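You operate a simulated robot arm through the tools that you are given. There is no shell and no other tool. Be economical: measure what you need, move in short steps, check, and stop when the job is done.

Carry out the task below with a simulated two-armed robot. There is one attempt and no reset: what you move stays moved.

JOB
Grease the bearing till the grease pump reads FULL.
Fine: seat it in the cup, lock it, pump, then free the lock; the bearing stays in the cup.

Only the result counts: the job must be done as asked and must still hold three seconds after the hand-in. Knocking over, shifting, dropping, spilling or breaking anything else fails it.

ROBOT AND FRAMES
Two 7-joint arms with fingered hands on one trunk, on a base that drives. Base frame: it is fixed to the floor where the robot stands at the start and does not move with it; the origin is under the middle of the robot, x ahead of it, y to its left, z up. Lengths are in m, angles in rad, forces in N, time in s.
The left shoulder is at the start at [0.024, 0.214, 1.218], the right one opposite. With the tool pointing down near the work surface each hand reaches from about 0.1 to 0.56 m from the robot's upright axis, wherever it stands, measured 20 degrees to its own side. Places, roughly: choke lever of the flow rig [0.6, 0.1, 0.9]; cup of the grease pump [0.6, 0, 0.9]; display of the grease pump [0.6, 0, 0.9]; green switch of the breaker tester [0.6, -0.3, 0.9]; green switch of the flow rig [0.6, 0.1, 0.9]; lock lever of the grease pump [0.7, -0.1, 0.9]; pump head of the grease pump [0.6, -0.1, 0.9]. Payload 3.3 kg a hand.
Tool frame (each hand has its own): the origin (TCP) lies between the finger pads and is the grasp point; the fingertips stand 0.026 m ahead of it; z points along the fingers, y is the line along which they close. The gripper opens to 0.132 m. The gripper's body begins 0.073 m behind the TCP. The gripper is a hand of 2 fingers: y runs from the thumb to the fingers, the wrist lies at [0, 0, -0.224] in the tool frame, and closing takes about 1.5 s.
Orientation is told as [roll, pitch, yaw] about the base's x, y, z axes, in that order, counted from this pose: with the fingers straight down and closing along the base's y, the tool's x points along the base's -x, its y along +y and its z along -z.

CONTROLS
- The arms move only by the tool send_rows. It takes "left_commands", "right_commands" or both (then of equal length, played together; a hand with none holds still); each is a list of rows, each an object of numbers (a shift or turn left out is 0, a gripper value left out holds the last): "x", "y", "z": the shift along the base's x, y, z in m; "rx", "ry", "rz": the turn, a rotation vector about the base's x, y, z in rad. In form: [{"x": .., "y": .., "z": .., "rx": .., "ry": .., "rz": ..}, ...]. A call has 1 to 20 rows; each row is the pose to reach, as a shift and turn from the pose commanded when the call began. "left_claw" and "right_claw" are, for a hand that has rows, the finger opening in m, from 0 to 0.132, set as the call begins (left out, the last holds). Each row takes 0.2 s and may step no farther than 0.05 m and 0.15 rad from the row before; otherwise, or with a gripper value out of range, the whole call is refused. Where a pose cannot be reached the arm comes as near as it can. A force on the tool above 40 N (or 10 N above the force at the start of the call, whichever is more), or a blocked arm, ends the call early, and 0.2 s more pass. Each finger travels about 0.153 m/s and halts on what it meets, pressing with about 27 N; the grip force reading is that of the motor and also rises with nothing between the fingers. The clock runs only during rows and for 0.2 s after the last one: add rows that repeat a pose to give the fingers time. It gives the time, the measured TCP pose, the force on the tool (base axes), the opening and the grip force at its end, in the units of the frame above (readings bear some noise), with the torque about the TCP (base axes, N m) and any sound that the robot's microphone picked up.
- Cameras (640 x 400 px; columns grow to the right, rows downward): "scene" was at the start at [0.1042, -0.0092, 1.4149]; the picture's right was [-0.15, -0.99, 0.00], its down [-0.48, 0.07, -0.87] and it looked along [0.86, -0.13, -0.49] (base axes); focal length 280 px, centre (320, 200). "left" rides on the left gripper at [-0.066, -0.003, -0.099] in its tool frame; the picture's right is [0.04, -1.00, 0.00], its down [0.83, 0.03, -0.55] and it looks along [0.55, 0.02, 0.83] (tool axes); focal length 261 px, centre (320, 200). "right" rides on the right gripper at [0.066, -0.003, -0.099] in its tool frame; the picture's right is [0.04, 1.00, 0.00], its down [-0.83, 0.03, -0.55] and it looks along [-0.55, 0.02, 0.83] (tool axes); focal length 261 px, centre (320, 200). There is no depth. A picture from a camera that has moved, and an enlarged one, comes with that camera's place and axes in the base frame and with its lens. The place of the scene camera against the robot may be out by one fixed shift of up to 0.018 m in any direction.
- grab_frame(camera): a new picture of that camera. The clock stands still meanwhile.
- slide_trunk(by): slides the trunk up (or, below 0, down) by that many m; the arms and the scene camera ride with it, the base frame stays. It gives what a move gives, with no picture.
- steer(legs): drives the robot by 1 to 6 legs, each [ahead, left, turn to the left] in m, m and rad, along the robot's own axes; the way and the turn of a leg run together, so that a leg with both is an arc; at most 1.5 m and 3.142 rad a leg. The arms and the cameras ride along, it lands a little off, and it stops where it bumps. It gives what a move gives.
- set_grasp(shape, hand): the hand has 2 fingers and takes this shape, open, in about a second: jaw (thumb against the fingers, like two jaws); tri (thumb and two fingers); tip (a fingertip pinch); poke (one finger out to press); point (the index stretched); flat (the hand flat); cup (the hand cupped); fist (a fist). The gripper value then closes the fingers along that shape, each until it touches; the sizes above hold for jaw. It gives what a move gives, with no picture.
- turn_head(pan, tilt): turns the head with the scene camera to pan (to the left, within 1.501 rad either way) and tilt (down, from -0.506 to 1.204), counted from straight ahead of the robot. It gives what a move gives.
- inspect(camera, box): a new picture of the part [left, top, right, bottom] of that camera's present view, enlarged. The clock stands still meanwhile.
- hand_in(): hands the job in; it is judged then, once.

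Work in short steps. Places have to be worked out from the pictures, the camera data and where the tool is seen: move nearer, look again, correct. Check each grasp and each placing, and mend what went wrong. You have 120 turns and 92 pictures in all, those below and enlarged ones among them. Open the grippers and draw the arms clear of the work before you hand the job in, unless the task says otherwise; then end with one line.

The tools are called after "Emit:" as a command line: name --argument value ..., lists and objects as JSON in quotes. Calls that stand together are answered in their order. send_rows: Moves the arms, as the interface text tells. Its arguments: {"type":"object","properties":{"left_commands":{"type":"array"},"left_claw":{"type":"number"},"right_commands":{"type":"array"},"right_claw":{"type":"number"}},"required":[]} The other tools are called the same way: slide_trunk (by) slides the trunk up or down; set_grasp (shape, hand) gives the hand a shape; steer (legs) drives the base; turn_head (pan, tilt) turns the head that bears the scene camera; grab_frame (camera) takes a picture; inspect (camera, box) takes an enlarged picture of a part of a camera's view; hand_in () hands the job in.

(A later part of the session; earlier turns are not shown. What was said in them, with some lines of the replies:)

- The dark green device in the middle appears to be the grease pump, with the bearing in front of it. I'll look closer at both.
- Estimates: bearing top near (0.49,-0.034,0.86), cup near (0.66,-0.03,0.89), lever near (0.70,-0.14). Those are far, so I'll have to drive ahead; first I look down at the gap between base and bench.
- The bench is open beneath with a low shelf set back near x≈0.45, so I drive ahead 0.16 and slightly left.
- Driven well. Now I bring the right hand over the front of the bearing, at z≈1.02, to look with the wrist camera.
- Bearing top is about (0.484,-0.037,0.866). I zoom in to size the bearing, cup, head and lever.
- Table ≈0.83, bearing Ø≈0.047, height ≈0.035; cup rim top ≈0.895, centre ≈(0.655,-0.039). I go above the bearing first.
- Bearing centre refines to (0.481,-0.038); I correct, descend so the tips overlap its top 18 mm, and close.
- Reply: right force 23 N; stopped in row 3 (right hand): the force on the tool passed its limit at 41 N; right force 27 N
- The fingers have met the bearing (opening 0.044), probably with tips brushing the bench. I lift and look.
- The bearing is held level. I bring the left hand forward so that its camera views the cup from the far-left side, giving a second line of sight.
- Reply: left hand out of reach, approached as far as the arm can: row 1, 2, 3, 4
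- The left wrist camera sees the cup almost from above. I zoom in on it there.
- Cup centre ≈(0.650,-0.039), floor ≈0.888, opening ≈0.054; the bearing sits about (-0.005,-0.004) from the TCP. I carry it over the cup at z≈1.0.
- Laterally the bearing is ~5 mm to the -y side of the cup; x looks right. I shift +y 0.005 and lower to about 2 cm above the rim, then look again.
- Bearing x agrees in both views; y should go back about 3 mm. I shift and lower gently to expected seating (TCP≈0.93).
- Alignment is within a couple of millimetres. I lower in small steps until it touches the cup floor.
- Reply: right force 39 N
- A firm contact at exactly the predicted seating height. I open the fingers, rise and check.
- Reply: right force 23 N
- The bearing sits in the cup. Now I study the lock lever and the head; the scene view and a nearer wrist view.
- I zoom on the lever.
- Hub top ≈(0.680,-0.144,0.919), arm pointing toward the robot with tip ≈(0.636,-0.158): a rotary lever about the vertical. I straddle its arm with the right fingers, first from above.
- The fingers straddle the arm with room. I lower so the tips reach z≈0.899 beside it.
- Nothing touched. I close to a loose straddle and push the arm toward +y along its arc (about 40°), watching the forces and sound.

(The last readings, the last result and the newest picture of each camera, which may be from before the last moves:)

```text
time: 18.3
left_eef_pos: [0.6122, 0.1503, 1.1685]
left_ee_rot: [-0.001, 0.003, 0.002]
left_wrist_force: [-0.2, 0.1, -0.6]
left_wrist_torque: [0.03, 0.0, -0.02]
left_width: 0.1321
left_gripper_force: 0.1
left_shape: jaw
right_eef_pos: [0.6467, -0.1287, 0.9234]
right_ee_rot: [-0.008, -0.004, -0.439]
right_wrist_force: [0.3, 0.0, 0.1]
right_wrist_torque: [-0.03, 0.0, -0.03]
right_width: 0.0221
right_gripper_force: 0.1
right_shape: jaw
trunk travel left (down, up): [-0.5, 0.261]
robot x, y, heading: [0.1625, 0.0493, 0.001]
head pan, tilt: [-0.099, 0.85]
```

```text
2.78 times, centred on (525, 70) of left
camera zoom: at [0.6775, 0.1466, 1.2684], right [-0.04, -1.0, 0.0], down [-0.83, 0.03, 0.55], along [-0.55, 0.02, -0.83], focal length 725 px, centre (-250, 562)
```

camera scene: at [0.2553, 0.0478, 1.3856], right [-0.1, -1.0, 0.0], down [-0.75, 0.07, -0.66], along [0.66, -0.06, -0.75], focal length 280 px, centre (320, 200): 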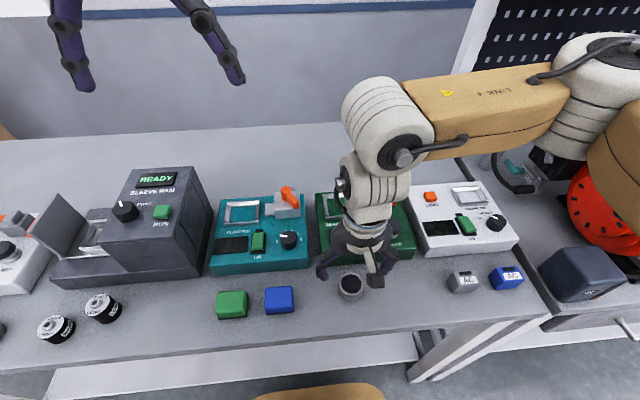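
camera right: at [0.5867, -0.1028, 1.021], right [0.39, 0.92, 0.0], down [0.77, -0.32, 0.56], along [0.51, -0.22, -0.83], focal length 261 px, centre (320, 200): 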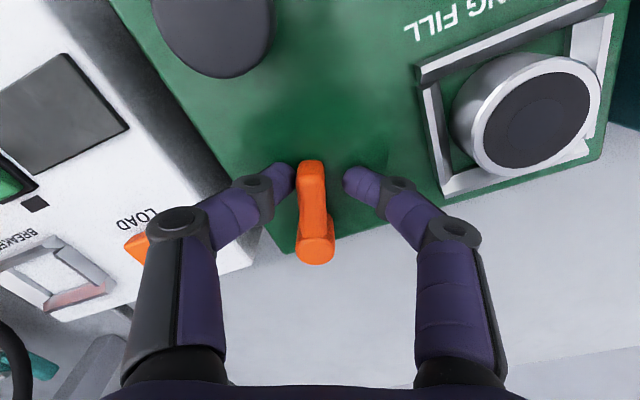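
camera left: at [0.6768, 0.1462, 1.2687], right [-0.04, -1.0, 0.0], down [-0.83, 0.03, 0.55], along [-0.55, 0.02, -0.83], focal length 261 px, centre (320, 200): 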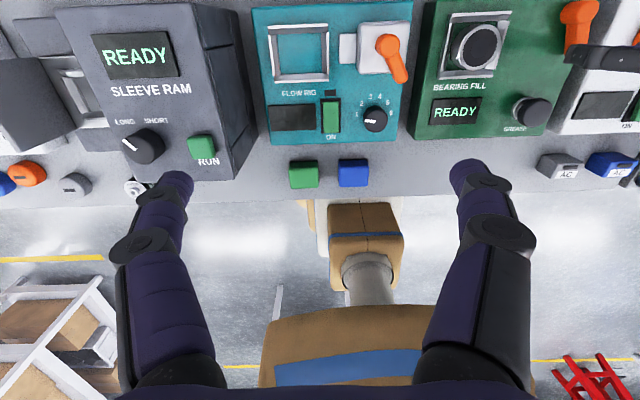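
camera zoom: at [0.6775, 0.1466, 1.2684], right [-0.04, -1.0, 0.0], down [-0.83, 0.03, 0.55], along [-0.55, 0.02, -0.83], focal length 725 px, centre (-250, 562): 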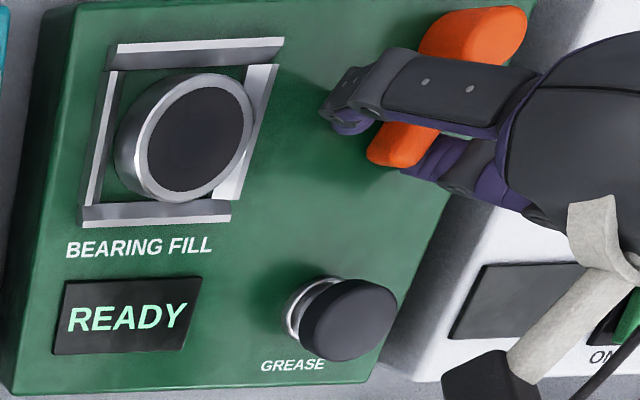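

The lever swings freely toward +y. I carry on along the arc until it stops.

Emit:
send_rows --right_commands '[{"x": 0.0025, "y": 0.0045, "rz": -0.14}, {"x": 0.0056, "y": 0.0085, "rz": -0.28}, {"x": 0.0092, "y": 0.0121, "rz": -0.42}, {"x": 0.0132, "y": 0.0152, "rz": -0.56}, {"x": 0.0177, "y": 0.0177, "rz": -0.7}, {"x": 0.0224, "y": 0.0195, "rz": -0.84}, {"x": 0.0274, "y": 0.0206, "rz": -0.98}]'

Emit:
grab_frame --camera "right"

Emit:
inspect --camera "left" --box '[410, 0, 640, 140]'

```text
time: 20.0
left_eef_pos: [0.6104, 0.1475, 1.1705]
left_ee_rot: [0.001, 0.0, 0.0]
left_wrist_force: [-0.1, -0.1, 0.1]
left_wrist_torque: [-0.02, 0.03, 0.02]
left_width: 0.1318
left_gripper_force: 0.2
left_shape: jaw
right_eef_pos: [0.6706, -0.1182, 0.9234]
right_ee_rot: [-0.007, -0.023, -1.42]
right_wrist_force: [-10.8, -18.0, 7.8]
right_wrist_torque: [-0.4, 0.42, 0.53]
right_width: 0.0304
right_gripper_force: 0.0
right_shape: jaw
trunk travel left (down, up): [-0.5, 0.261]
robot x, y, heading: [0.1655, 0.0473, -0.002]
head pan, tilt: [-0.099, 0.85]
stopped in row 7 (right hand): the force on the tool passed its limit at 41 N (the readings are from after the stop); the commanded pose is now the measured one
```

```text
54 pictures are left
camera right: at [0.6589, -0.0515, 1.0204], right [0.98, 0.19, -0.01], down [0.16, -0.8, 0.57], along [0.1, -0.56, -0.82], focal length 261 px, centre (320, 200)
```

right: 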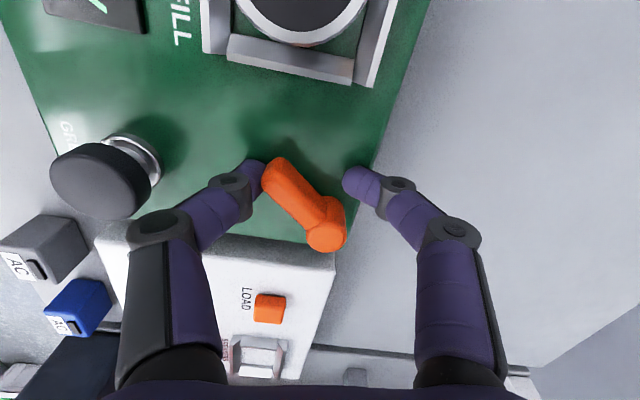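

```text
2.78 times, centred on (525, 70) of left
camera zoom: at [0.6758, 0.1443, 1.2691], right [-0.04, -1.0, 0.0], down [-0.83, 0.03, 0.55], along [-0.55, 0.02, -0.83], focal length 725 px, centre (-250, 562)
```

zoom: 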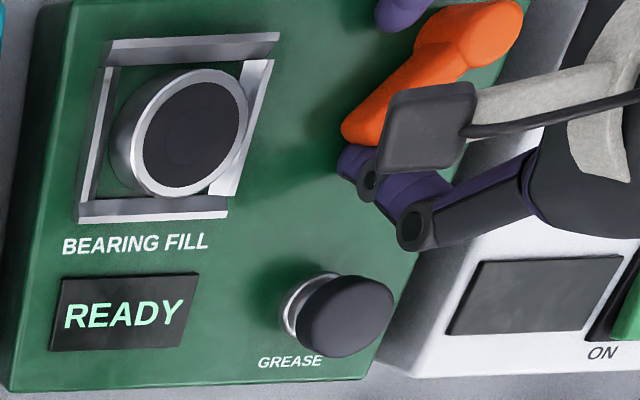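

The lever hit an end stop at about 45° past straight (force 41 N). I ease off, raise the hand clear and look at where the lever stays.

Emit:
send_rows --right_commands '[{"x": -0.004, "y": -0.002, "rz": 0.1}, {"x": -0.004, "y": -0.002, "rz": 0.1, "z": 0.03}, {"x": -0.004, "y": -0.002, "rz": 0.15, "z": 0.07}, {"x": -0.03, "y": -0.002, "rz": 0.3, "z": 0.1}, {"x": -0.06, "rz": 0.45, "z": 0.1}, {"x": -0.1, "rz": 0.6, "z": 0.1}, {"x": -0.1, "rz": 0.75, "z": 0.1}]'

Emit:
inspect --camera "left" --box '[410, 0, 640, 140]'

Emit:
grab_frame --camera "right"

```text
time: 21.6
left_eef_pos: [0.6126, 0.1486, 1.1689]
left_ee_rot: [0.001, 0.001, 0.001]
left_wrist_force: [-1.7, 0.2, -0.3]
left_wrist_torque: [0.01, -0.02, -0.02]
left_width: 0.132
left_gripper_force: 0.1
left_shape: jaw
right_eef_pos: [0.5737, -0.1144, 1.0235]
right_ee_rot: [-0.004, -0.019, -0.664]
right_wrist_force: [-0.1, -1.0, 0.5]
right_wrist_torque: [0.01, 0.0, -0.01]
right_width: 0.022
right_gripper_force: 0.0
right_shape: jaw
trunk travel left (down, up): [-0.5, 0.261]
robot x, y, heading: [0.1635, 0.0528, -0.0]
head pan, tilt: [-0.099, 0.85]
```

```text
2.78 times, centred on (525, 70) of left
camera zoom: at [0.678, 0.1457, 1.2681], right [-0.04, -1.0, 0.0], down [-0.83, 0.03, 0.55], along [-0.55, 0.02, -0.83], focal length 725 px, centre (-250, 562)
```

zoom: 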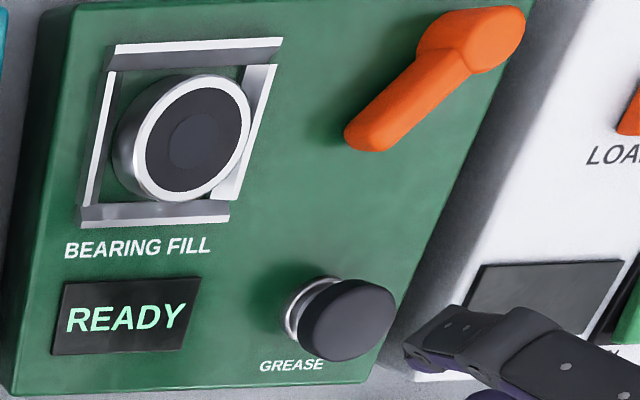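

```text
51 pictures are left
camera right: at [0.5191, -0.076, 1.1203], right [0.58, 0.81, -0.01], down [0.67, -0.48, 0.57], along [0.46, -0.34, -0.82], focal length 261 px, centre (320, 200)
```

right: 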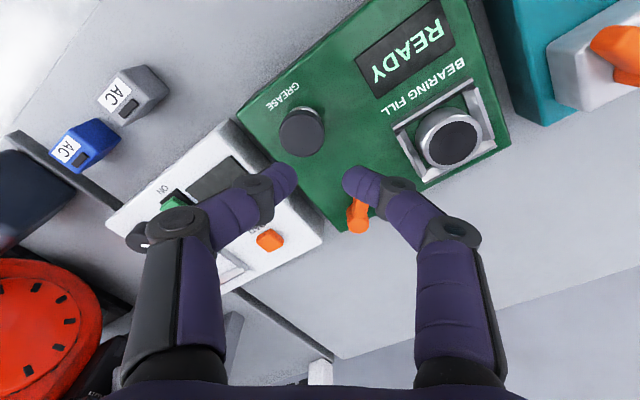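

The lever stays in the turned position. The pump head top triangulates to ≈(0.5725,-0.135,0.914); I close the fingers, straighten the hand and hover above it.

Emit:
send_rows --right_commands '[{"rz": 0.14}, {"y": -0.01, "rz": 0.28}, {"y": -0.02, "rz": 0.42, "z": -0.02}, {"y": -0.02, "rz": 0.56, "z": -0.04}, {"y": -0.02, "rz": 0.664, "z": -0.06}, {"y": -0.02, "rz": 0.664, "z": -0.06}]' --right_claw 0.0

Emit:
grab_frame --camera "right"

Emit:
inspect --camera "left" --box '[410, 0, 640, 140]'

```text
time: 23.0
left_eef_pos: [0.6112, 0.1478, 1.1704]
left_ee_rot: [-0.001, 0.0, 0.002]
left_wrist_force: [-0.5, 0.2, 0.6]
left_wrist_torque: [0.02, 0.0, 0.02]
left_width: 0.1319
left_gripper_force: 0.0
left_shape: jaw
right_eef_pos: [0.5718, -0.1351, 0.9622]
right_ee_rot: [-0.007, -0.019, -0.001]
right_wrist_force: [0.1, 0.3, 0.5]
right_wrist_torque: [0.0, 0.02, 0.01]
right_width: 0.0001
right_gripper_force: 26.5
right_shape: jaw
trunk travel left (down, up): [-0.5, 0.261]
robot x, y, heading: [0.1611, 0.0525, 0.001]
head pan, tilt: [-0.099, 0.85]
```

```text
50 pictures are left
camera right: at [0.5049, -0.1372, 1.0592], right [-0.04, 1.0, -0.01], down [0.82, 0.04, 0.57], along [0.57, 0.02, -0.82], focal length 261 px, centre (320, 200)
```

right: 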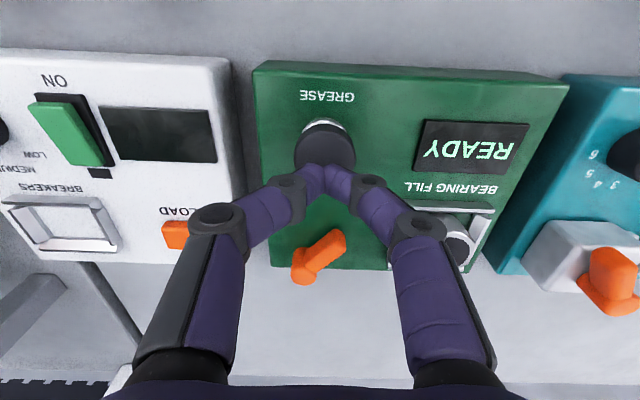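

```text
2.78 times, centred on (525, 70) of left
camera zoom: at [0.6772, 0.1456, 1.2686], right [-0.04, -1.0, 0.0], down [-0.83, 0.03, 0.55], along [-0.55, 0.02, -0.83], focal length 725 px, centre (-250, 562)
```

zoom: 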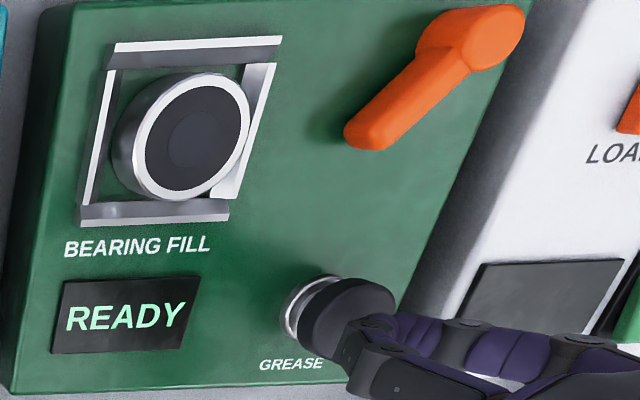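

The fingertips are right over the head. I press down in small steps until the stroke ends.

Emit:
send_rows --right_commands '[{"x": -0.003, "y": 0.001, "z": -0.01}, {"x": -0.003, "y": 0.001, "z": -0.018}, {"x": -0.003, "y": 0.001, "z": -0.024}, {"x": -0.003, "y": 0.001, "z": -0.028}, {"x": -0.003, "y": 0.001, "z": -0.032}]'

Emit:
inspect --camera "left" --box '[410, 0, 640, 140]'

```text
time: 24.1
left_eef_pos: [0.6106, 0.1477, 1.1716]
left_ee_rot: [0.001, 0.001, 0.0]
left_wrist_force: [0.9, 0.2, 0.8]
left_wrist_torque: [-0.01, -0.01, 0.03]
left_width: 0.1319
left_gripper_force: 0.1
left_shape: jaw
right_eef_pos: [0.5696, -0.1326, 0.9379]
right_ee_rot: [-0.002, -0.028, -0.005]
right_wrist_force: [-5.8, -0.8, 30.7]
right_wrist_torque: [-0.08, 0.25, 0.0]
right_width: 0.0
right_gripper_force: 27.0
right_shape: jaw
trunk travel left (down, up): [-0.5, 0.261]
robot x, y, heading: [0.163, 0.0482, 0.002]
head pan, tilt: [-0.099, 0.85]
stopped in row 5 (right hand): the force on the tool passed its limit at 44 N (the readings are from after the stop); the commanded pose is now the measured one
```

```text
2.78 times, centred on (525, 70) of left
camera zoom: at [0.6751, 0.1456, 1.2696], right [-0.04, -1.0, 0.0], down [-0.83, 0.03, 0.55], along [-0.55, 0.02, -0.83], focal length 725 px, centre (-250, 562)
```

zoom: 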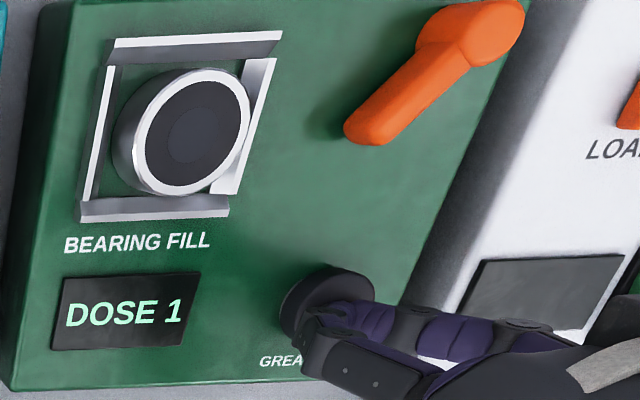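

"DOSE 1" – the press counts. I lift, let the head return, and press again to the same depth.

Emit:
send_rows --right_commands '[{"z": 0.012}, {"z": 0.025}, {"z": 0.025}, {"z": 0.025}, {"z": 0.012}, {"z": 0.005}, {"z": 0.0}, {"z": -0.004}]'

Emit:
inspect --camera "left" --box '[410, 0, 640, 140]'

```text
time: 25.9
left_eef_pos: [0.6085, 0.1485, 1.1709]
left_ee_rot: [0.0, -0.003, -0.001]
left_wrist_force: [0.6, 0.5, -0.1]
left_wrist_torque: [0.01, 0.05, 0.01]
left_width: 0.1315
left_gripper_force: 0.1
left_shape: jaw
right_eef_pos: [0.5708, -0.1319, 0.9408]
right_ee_rot: [-0.001, -0.038, -0.006]
right_wrist_force: [-8.3, -5.8, 65.0]
right_wrist_torque: [-0.29, 0.52, 0.0]
right_width: 0.0
right_gripper_force: 27.3
right_shape: jaw
trunk travel left (down, up): [-0.5, 0.261]
robot x, y, heading: [0.1651, 0.0489, -0.001]
head pan, tilt: [-0.099, 0.85]
stopped in row 8 (right hand): the force on the tool passed its limit at 46 N (the readings are from after the stop); the commanded pose is now the measured one
```

```text
2.78 times, centred on (525, 70) of left
camera zoom: at [0.6741, 0.1456, 1.2702], right [-0.04, -1.0, 0.0], down [-0.83, 0.03, 0.55], along [-0.55, 0.02, -0.83], focal length 725 px, centre (-250, 562)
```

zoom: 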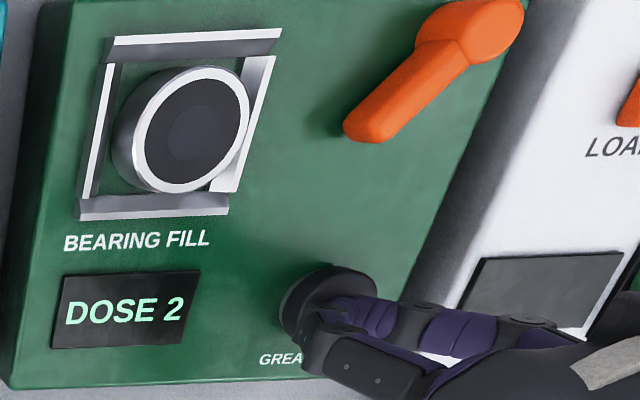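

"DOSE 2". Another stroke, slightly softer.

Emit:
send_rows --right_commands '[{"z": 0.012}, {"z": 0.025}, {"z": 0.025}, {"z": 0.025}, {"z": 0.012}, {"z": 0.005}, {"z": 0.0}, {"z": -0.002}]'

Emit:
inspect --camera "left" --box '[410, 0, 640, 140]'

```text
time: 27.7
left_eef_pos: [0.6093, 0.1477, 1.1713]
left_ee_rot: [-0.001, -0.001, 0.0]
left_wrist_force: [0.0, 0.4, 0.1]
left_wrist_torque: [0.01, -0.01, 0.01]
left_width: 0.1318
left_gripper_force: 0.1
left_shape: jaw
right_eef_pos: [0.5722, -0.1319, 0.9377]
right_ee_rot: [-0.003, -0.039, -0.005]
right_wrist_force: [1.7, -7.5, 47.0]
right_wrist_torque: [-0.27, 0.14, 0.02]
right_width: 0.0
right_gripper_force: 27.3
right_shape: jaw
trunk travel left (down, up): [-0.5, 0.261]
robot x, y, heading: [0.1622, 0.0481, -0.005]
head pan, tilt: [-0.099, 0.85]
```

```text
2.78 times, centred on (525, 70) of left
camera zoom: at [0.6746, 0.1456, 1.2702], right [-0.04, -1.0, 0.0], down [-0.83, 0.03, 0.55], along [-0.55, 0.02, -0.83], focal length 725 px, centre (-250, 562)
```

zoom: 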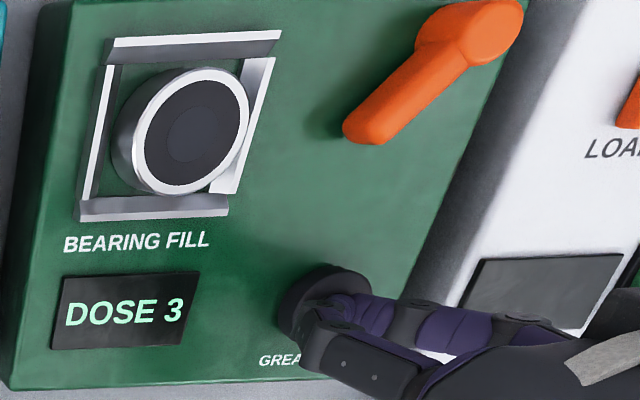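

"DOSE 3". Again.

Emit:
send_rows --right_commands '[{"z": 0.012}, {"z": 0.025}, {"z": 0.025}, {"z": 0.025}, {"z": 0.014}, {"z": 0.007}, {"z": 0.002}, {"z": 0.0}]'

Emit:
inspect --camera "left" --box '[410, 0, 640, 140]'

```text
time: 29.5
left_eef_pos: [0.6094, 0.1494, 1.1715]
left_ee_rot: [-0.001, -0.003, -0.001]
left_wrist_force: [-0.8, -0.9, -0.6]
left_wrist_torque: [0.0, 0.01, -0.03]
left_width: 0.1315
left_gripper_force: 0.1
left_shape: jaw
right_eef_pos: [0.5712, -0.1324, 0.9374]
right_ee_rot: [-0.002, -0.039, -0.005]
right_wrist_force: [0.7, -6.6, 49.8]
right_wrist_torque: [-0.3, 0.16, 0.07]
right_width: 0.0
right_gripper_force: 27.4
right_shape: jaw
trunk travel left (down, up): [-0.5, 0.261]
robot x, y, heading: [0.159, 0.0489, -0.0]
head pan, tilt: [-0.099, 0.85]
```

```text
2.78 times, centred on (525, 70) of left
camera zoom: at [0.6743, 0.1456, 1.2703], right [-0.04, -1.0, 0.0], down [-0.83, 0.03, 0.55], along [-0.55, 0.02, -0.83], focal length 725 px, centre (-250, 562)
```

zoom: 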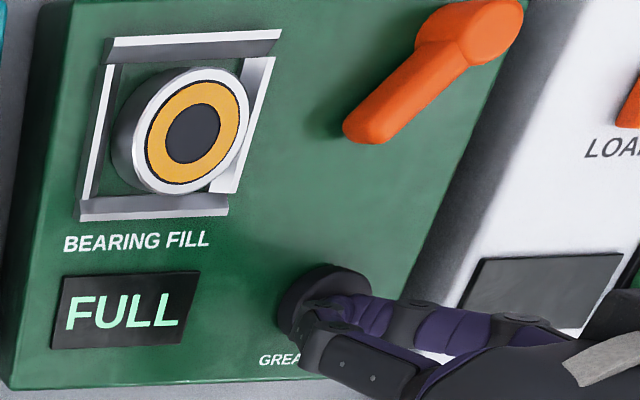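

"FULL". I lift off, yaw the hand to the lever's present angle and go above its arm with fingers opened 0.045.

Emit:
send_rows --right_commands '[{"z": 0.025}, {"z": 0.05, "rz": -0.14}, {"x": 0.02, "z": 0.06, "rz": -0.28}, {"x": 0.05, "y": 0.006, "z": 0.06, "rz": -0.42}, {"x": 0.075, "y": 0.01, "z": 0.06, "rz": -0.56}, {"x": 0.082, "y": 0.012, "z": 0.06, "rz": -0.7}, {"x": 0.082, "y": 0.012, "z": 0.06, "rz": -0.7}]' --right_claw 0.045

Emit:
grab_frame --camera "right"

```text
time: 31.1
left_eef_pos: [0.6123, 0.147, 1.1686]
left_ee_rot: [0.0, 0.003, 0.0]
left_wrist_force: [-0.5, -0.3, -0.1]
left_wrist_torque: [-0.04, 0.01, 0.0]
left_width: 0.132
left_gripper_force: 0.2
left_shape: jaw
right_eef_pos: [0.6543, -0.1206, 0.9944]
right_ee_rot: [-0.003, -0.03, -0.705]
right_wrist_force: [0.2, 1.1, 0.6]
right_wrist_torque: [0.0, 0.01, -0.03]
right_width: 0.0445
right_gripper_force: 0.2
right_shape: jaw
trunk travel left (down, up): [-0.5, 0.261]
robot x, y, heading: [0.1593, 0.0494, -0.001]
head pan, tilt: [-0.099, 0.85]
```

```text
44 pictures are left
camera right: at [0.601, -0.0783, 1.0903], right [0.62, 0.79, 0.0], down [0.64, -0.5, 0.58], along [0.45, -0.36, -0.82], focal length 261 px, centre (320, 200)
```

right: 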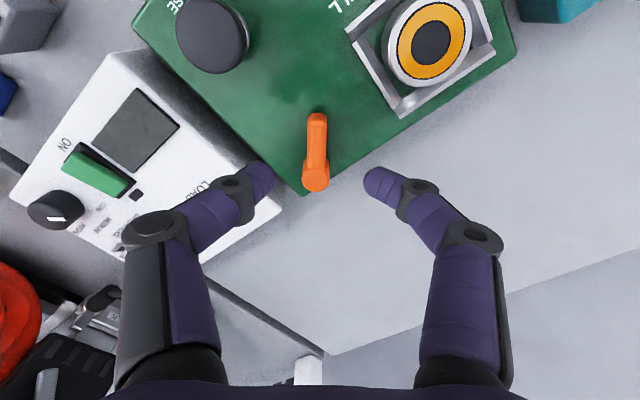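

Well aligned over the lever arm. I lower to z≈0.925.

Emit:
send_rows --right_commands '[{"z": -0.03}, {"z": -0.055}, {"z": -0.07}, {"z": -0.07}]'

Emit:
grab_frame --camera "right"

```text
time: 32.1
left_eef_pos: [0.6128, 0.1466, 1.1699]
left_ee_rot: [0.002, -0.001, -0.001]
left_wrist_force: [-0.4, -0.3, 0.5]
left_wrist_torque: [0.0, 0.0, 0.0]
left_width: 0.1318
left_gripper_force: 0.1
left_shape: jaw
right_eef_pos: [0.654, -0.1213, 0.9244]
right_ee_rot: [-0.005, -0.03, -0.705]
right_wrist_force: [-0.4, 0.5, 0.6]
right_wrist_torque: [0.05, 0.05, -0.01]
right_width: 0.0447
right_gripper_force: 0.0
right_shape: jaw
trunk travel left (down, up): [-0.5, 0.261]
robot x, y, heading: [0.1626, 0.0509, 0.005]
head pan, tilt: [-0.099, 0.85]
```

```text
43 pictures are left
camera right: at [0.6, -0.0784, 1.0207], right [0.62, 0.79, 0.0], down [0.64, -0.5, 0.58], along [0.45, -0.36, -0.82], focal length 261 px, centre (320, 200)
```

right: 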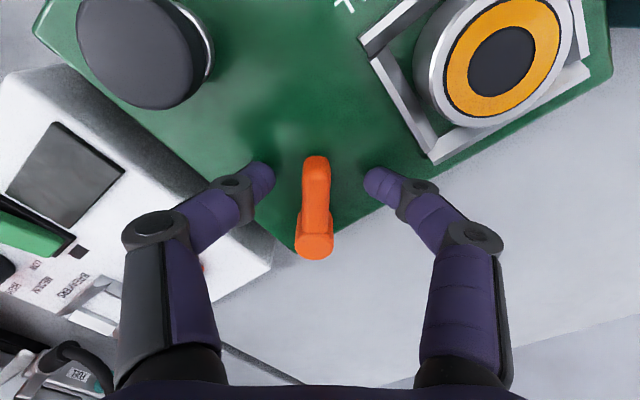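

The arm is centred between the fingers. I close to a loose straddle and swing the lever back to its original angle.

Emit:
send_rows --right_commands '[{}, {"x": -0.0038, "y": -0.0034, "rz": 0.14}, {"x": -0.0062, "y": -0.0077, "rz": 0.28}, {"x": -0.0079, "y": -0.0123, "rz": 0.42}, {"x": -0.0091, "y": -0.0171, "rz": 0.56}, {"x": -0.0095, "y": -0.0221, "rz": 0.7}, {"x": -0.0092, "y": -0.027, "rz": 0.84}, {"x": -0.0083, "y": -0.0319, "rz": 0.95}, {"x": -0.0067, "y": -0.0366, "rz": 1.0}, {"x": -0.0053, "y": -0.0394, "rz": 1.0}]' --right_claw 0.022

Emit:
grab_frame --camera "right"

Emit:
inspect --camera "left" --box '[410, 0, 640, 140]'

```text
time: 34.3
left_eef_pos: [0.6124, 0.1475, 1.1701]
left_ee_rot: [0.0, 0.001, 0.001]
left_wrist_force: [0.0, 0.8, 0.9]
left_wrist_torque: [0.01, 0.0, 0.01]
left_width: 0.132
left_gripper_force: 0.1
left_shape: jaw
right_eef_pos: [0.6492, -0.1606, 0.9238]
right_ee_rot: [-0.005, -0.03, 0.297]
right_wrist_force: [-0.2, -0.4, 0.5]
right_wrist_torque: [-0.01, 0.0, 0.03]
right_width: 0.0221
right_gripper_force: 0.0
right_shape: jaw
trunk travel left (down, up): [-0.5, 0.261]
robot x, y, heading: [0.1648, 0.0524, 0.002]
head pan, tilt: [-0.099, 0.85]
```

```text
42 pictures are left
camera right: at [0.5845, -0.1828, 1.0206], right [-0.33, 0.94, 0.0], down [0.77, 0.27, 0.58], along [0.55, 0.19, -0.82], focal length 261 px, centre (320, 200)
```

right: 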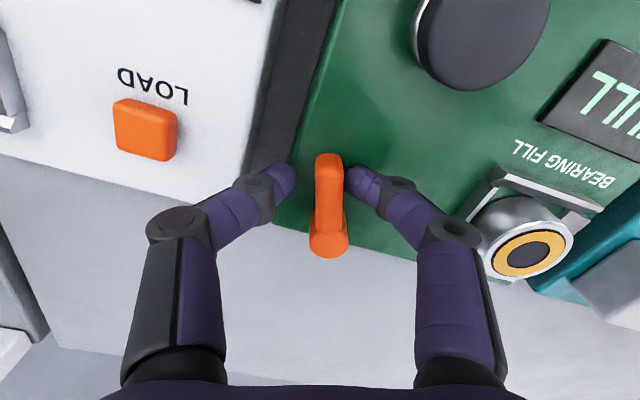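

```text
2.78 times, centred on (525, 70) of left
camera zoom: at [0.6775, 0.1451, 1.2684], right [-0.04, -1.0, 0.0], down [-0.83, 0.03, 0.55], along [-0.55, 0.02, -0.83], focal length 725 px, centre (-250, 562)
```

zoom: 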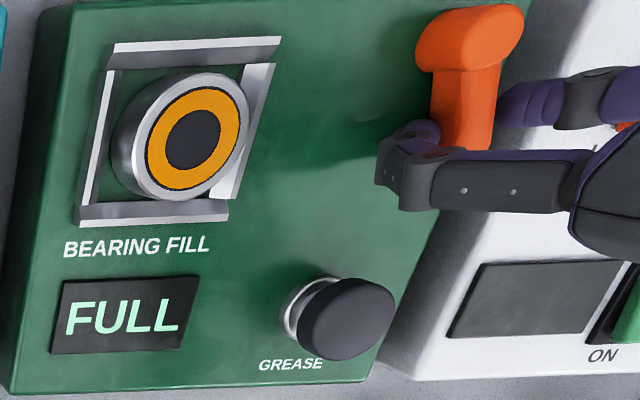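

The lever is about back; no stop felt yet, so I push slightly further to be sure it reaches its end, watching the force.

Emit:
send_rows --right_commands '[{"x": 0.001, "y": -0.003, "rz": 0.06}, {"x": 0.002, "y": -0.006, "rz": 0.12}, {"x": 0.003, "y": -0.009, "rz": 0.16}]'

Emit:
inspect --camera "left" --box '[410, 0, 640, 140]'

```text
time: 35.1
left_eef_pos: [0.6121, 0.1488, 1.1694]
left_ee_rot: [0.001, 0.001, 0.002]
left_wrist_force: [0.4, -0.2, -0.6]
left_wrist_torque: [0.02, -0.03, 0.0]
left_width: 0.132
left_gripper_force: 0.1
left_shape: jaw
right_eef_pos: [0.6512, -0.1677, 0.9255]
right_ee_rot: [-0.002, -0.033, 0.459]
right_wrist_force: [2.3, 4.4, 2.0]
right_wrist_torque: [0.11, -0.01, -0.07]
right_width: 0.0254
right_gripper_force: 0.0
right_shape: jaw
trunk travel left (down, up): [-0.5, 0.261]
robot x, y, heading: [0.1638, 0.051, 0.003]
head pan, tilt: [-0.099, 0.85]
```

```text
2.78 times, centred on (525, 70) of left
camera zoom: at [0.6775, 0.146, 1.2684], right [-0.04, -1.0, 0.0], down [-0.83, 0.03, 0.55], along [-0.55, 0.02, -0.83], focal length 725 px, centre (-250, 562)
```

zoom: 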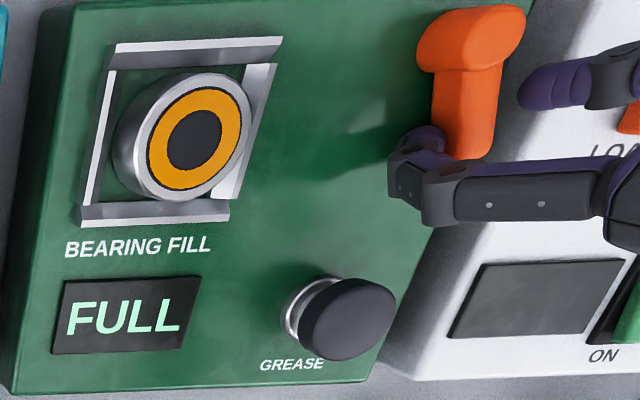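

The finger now deflects against the lever's end stop – it's back at the free position. I open, rise, and draw the hand back.

Emit:
send_rows --right_commands '[{"y": 0.007}, {"y": 0.007, "z": 0.0}, {"y": 0.007, "z": 0.03}, {"y": 0.007, "z": 0.07}, {"y": 0.007, "z": 0.11}, {"x": -0.04, "y": 0.0, "z": 0.14, "rz": -0.15}, {"x": -0.08, "y": -0.02, "z": 0.16, "rz": -0.3}, {"x": -0.12, "y": -0.03, "z": 0.18, "rz": -0.45}, {"x": -0.16, "y": -0.04, "z": 0.2, "rz": -0.45}]' --right_claw 0.045

Emit:
inspect --camera "left" --box '[410, 0, 640, 140]'

Emit:
grab_frame --camera "right"

```text
refused: row 6 steps farther than a row can; nothing moved
```

```text
2.78 times, centred on (525, 70) of left
camera zoom: at [0.6775, 0.146, 1.2684], right [-0.04, -1.0, 0.0], down [-0.83, 0.03, 0.55], along [-0.55, 0.02, -0.83], focal length 725 px, centre (-250, 562)
```

zoom: 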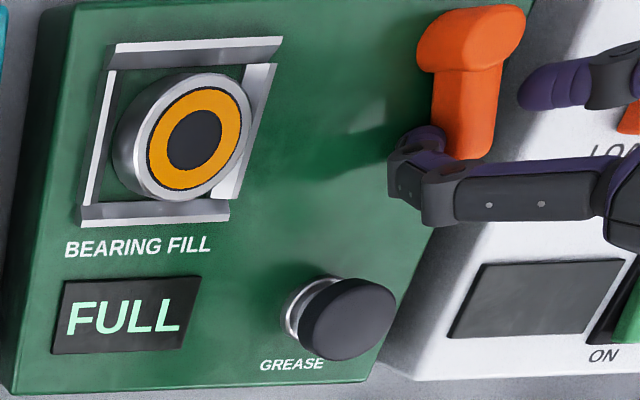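

```text
38 pictures are left
camera right: at [0.5919, -0.2004, 1.0214], right [-0.48, 0.88, 0.0], down [0.72, 0.39, 0.58], along [0.51, 0.27, -0.82], focal length 261 px, centre (320, 200)
```

right: 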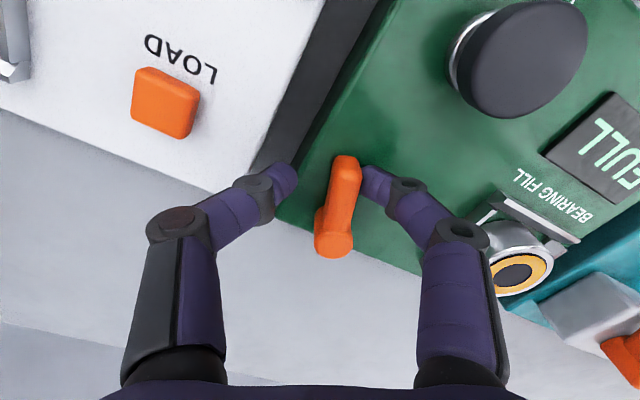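

One row stepped too far; I resend with smaller steps.

Emit:
send_rows --right_commands '[{"y": 0.005}, {"y": 0.005}, {"y": 0.005, "z": 0.03}, {"y": 0.005, "z": 0.07}, {"y": 0.005, "z": 0.11}, {"x": -0.03, "y": 0.0, "z": 0.13, "rz": -0.14}, {"x": -0.06, "y": -0.01, "z": 0.15, "rz": -0.28}, {"x": -0.1, "y": -0.02, "z": 0.16, "rz": -0.42}, {"x": -0.14, "y": -0.03, "z": 0.17, "rz": -0.45}, {"x": -0.18, "y": -0.04, "z": 0.18, "rz": -0.45}]' --right_claw 0.04

Emit:
inspect --camera "left" --box '[410, 0, 640, 140]'

Emit:
grab_frame --camera "right"

```text
time: 37.3
left_eef_pos: [0.6106, 0.1485, 1.1695]
left_ee_rot: [0.0, -0.001, 0.001]
left_wrist_force: [0.0, 0.3, 0.2]
left_wrist_torque: [-0.02, -0.03, 0.02]
left_width: 0.1317
left_gripper_force: 0.0
left_shape: jaw
right_eef_pos: [0.4708, -0.2111, 1.1053]
right_ee_rot: [-0.001, -0.032, 0.005]
right_wrist_force: [0.6, 1.1, -0.2]
right_wrist_torque: [0.01, -0.04, 0.02]
right_width: 0.0399
right_gripper_force: 0.0
right_shape: jaw
trunk travel left (down, up): [-0.5, 0.261]
robot x, y, heading: [0.164, 0.0507, 0.002]
head pan, tilt: [-0.099, 0.85]
```

```text
2.78 times, centred on (525, 70) of left
camera zoom: at [0.6762, 0.1446, 1.2691], right [-0.04, -1.0, 0.0], down [-0.83, 0.03, 0.55], along [-0.55, 0.02, -0.83], focal length 725 px, centre (-250, 562)
```

zoom: 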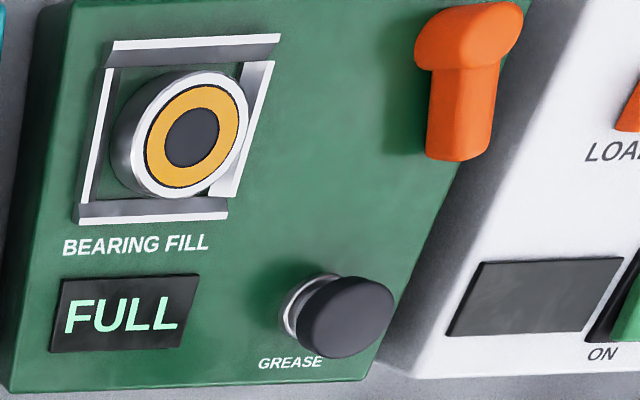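

```text
36 pictures are left
camera right: at [0.4018, -0.2142, 1.2019], right [-0.05, 1.0, 0.0], down [0.81, 0.04, 0.58], along [0.58, 0.02, -0.82], focal length 261 px, centre (320, 200)
```

right: 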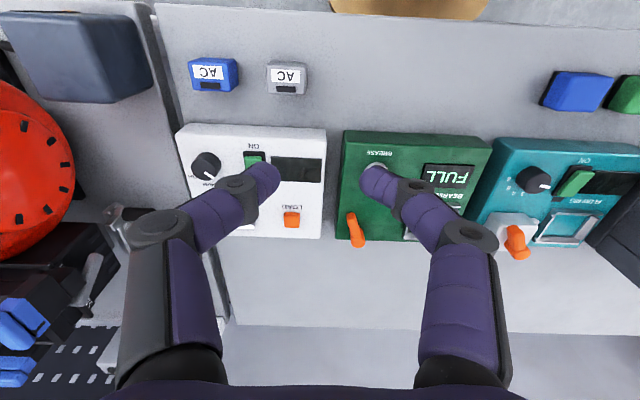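

The lever is back as at the start, the display reads FULL and the bearing sits in the cup. I open the right gripper and draw both arms back and up.

Emit:
send_rows --right_commands '[{"z": 0.03}, {"x": -0.02, "z": 0.06}, {"x": -0.05, "z": 0.08}, {"x": -0.05, "z": 0.08}]' --left_commands '[{"z": 0.03}, {"x": -0.03, "z": 0.06}, {"x": -0.07, "z": 0.08}, {"x": -0.1, "z": 0.08}]' --right_claw 0.13

Emit:
grab_frame --camera "scene"

```text
time: 38.3
left_eef_pos: [0.5115, 0.1481, 1.2483]
left_ee_rot: [-0.001, 0.001, 0.002]
left_wrist_force: [1.1, -0.1, 0.2]
left_wrist_torque: [0.02, -0.03, -0.02]
left_width: 0.1318
left_gripper_force: 0.0
left_shape: jaw
left hand out of reach, approached as far as the arm can: row 1, 2
right_eef_pos: [0.4239, -0.2096, 1.1867]
right_ee_rot: [-0.005, -0.03, 0.006]
right_wrist_force: [0.3, 0.0, 0.1]
right_wrist_torque: [-0.05, 0.04, 0.02]
right_width: 0.1299
right_gripper_force: 0.2
right_shape: jaw
trunk travel left (down, up): [-0.5, 0.261]
robot x, y, heading: [0.1567, 0.052, 0.0]
head pan, tilt: [-0.099, 0.85]
```

```text
35 pictures are left
camera scene: at [0.2552, 0.0471, 1.3856], right [-0.1, -1.0, 0.0], down [-0.75, 0.07, -0.66], along [0.66, -0.07, -0.75], focal length 280 px, centre (320, 200)
```

scene: 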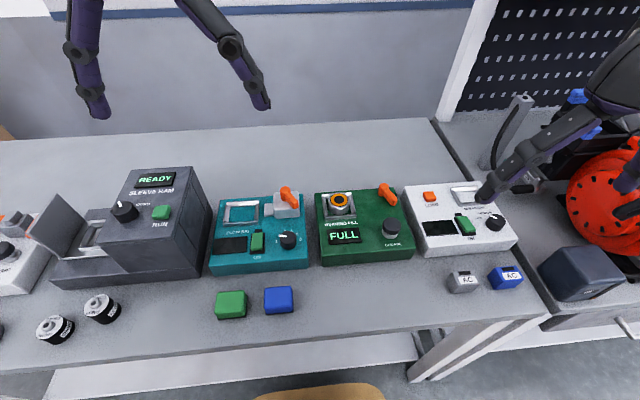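

Everything else stands undisturbed, the display reads FULL, the lever is freed and both arms are clear, so I hand in.

Emit:
hand_in

```text
The job is handed in.
```

The bearing is greased and seated in the cup, the pump reads FULL, the lock lever is back at its starting (free) position, and both arms are clear.
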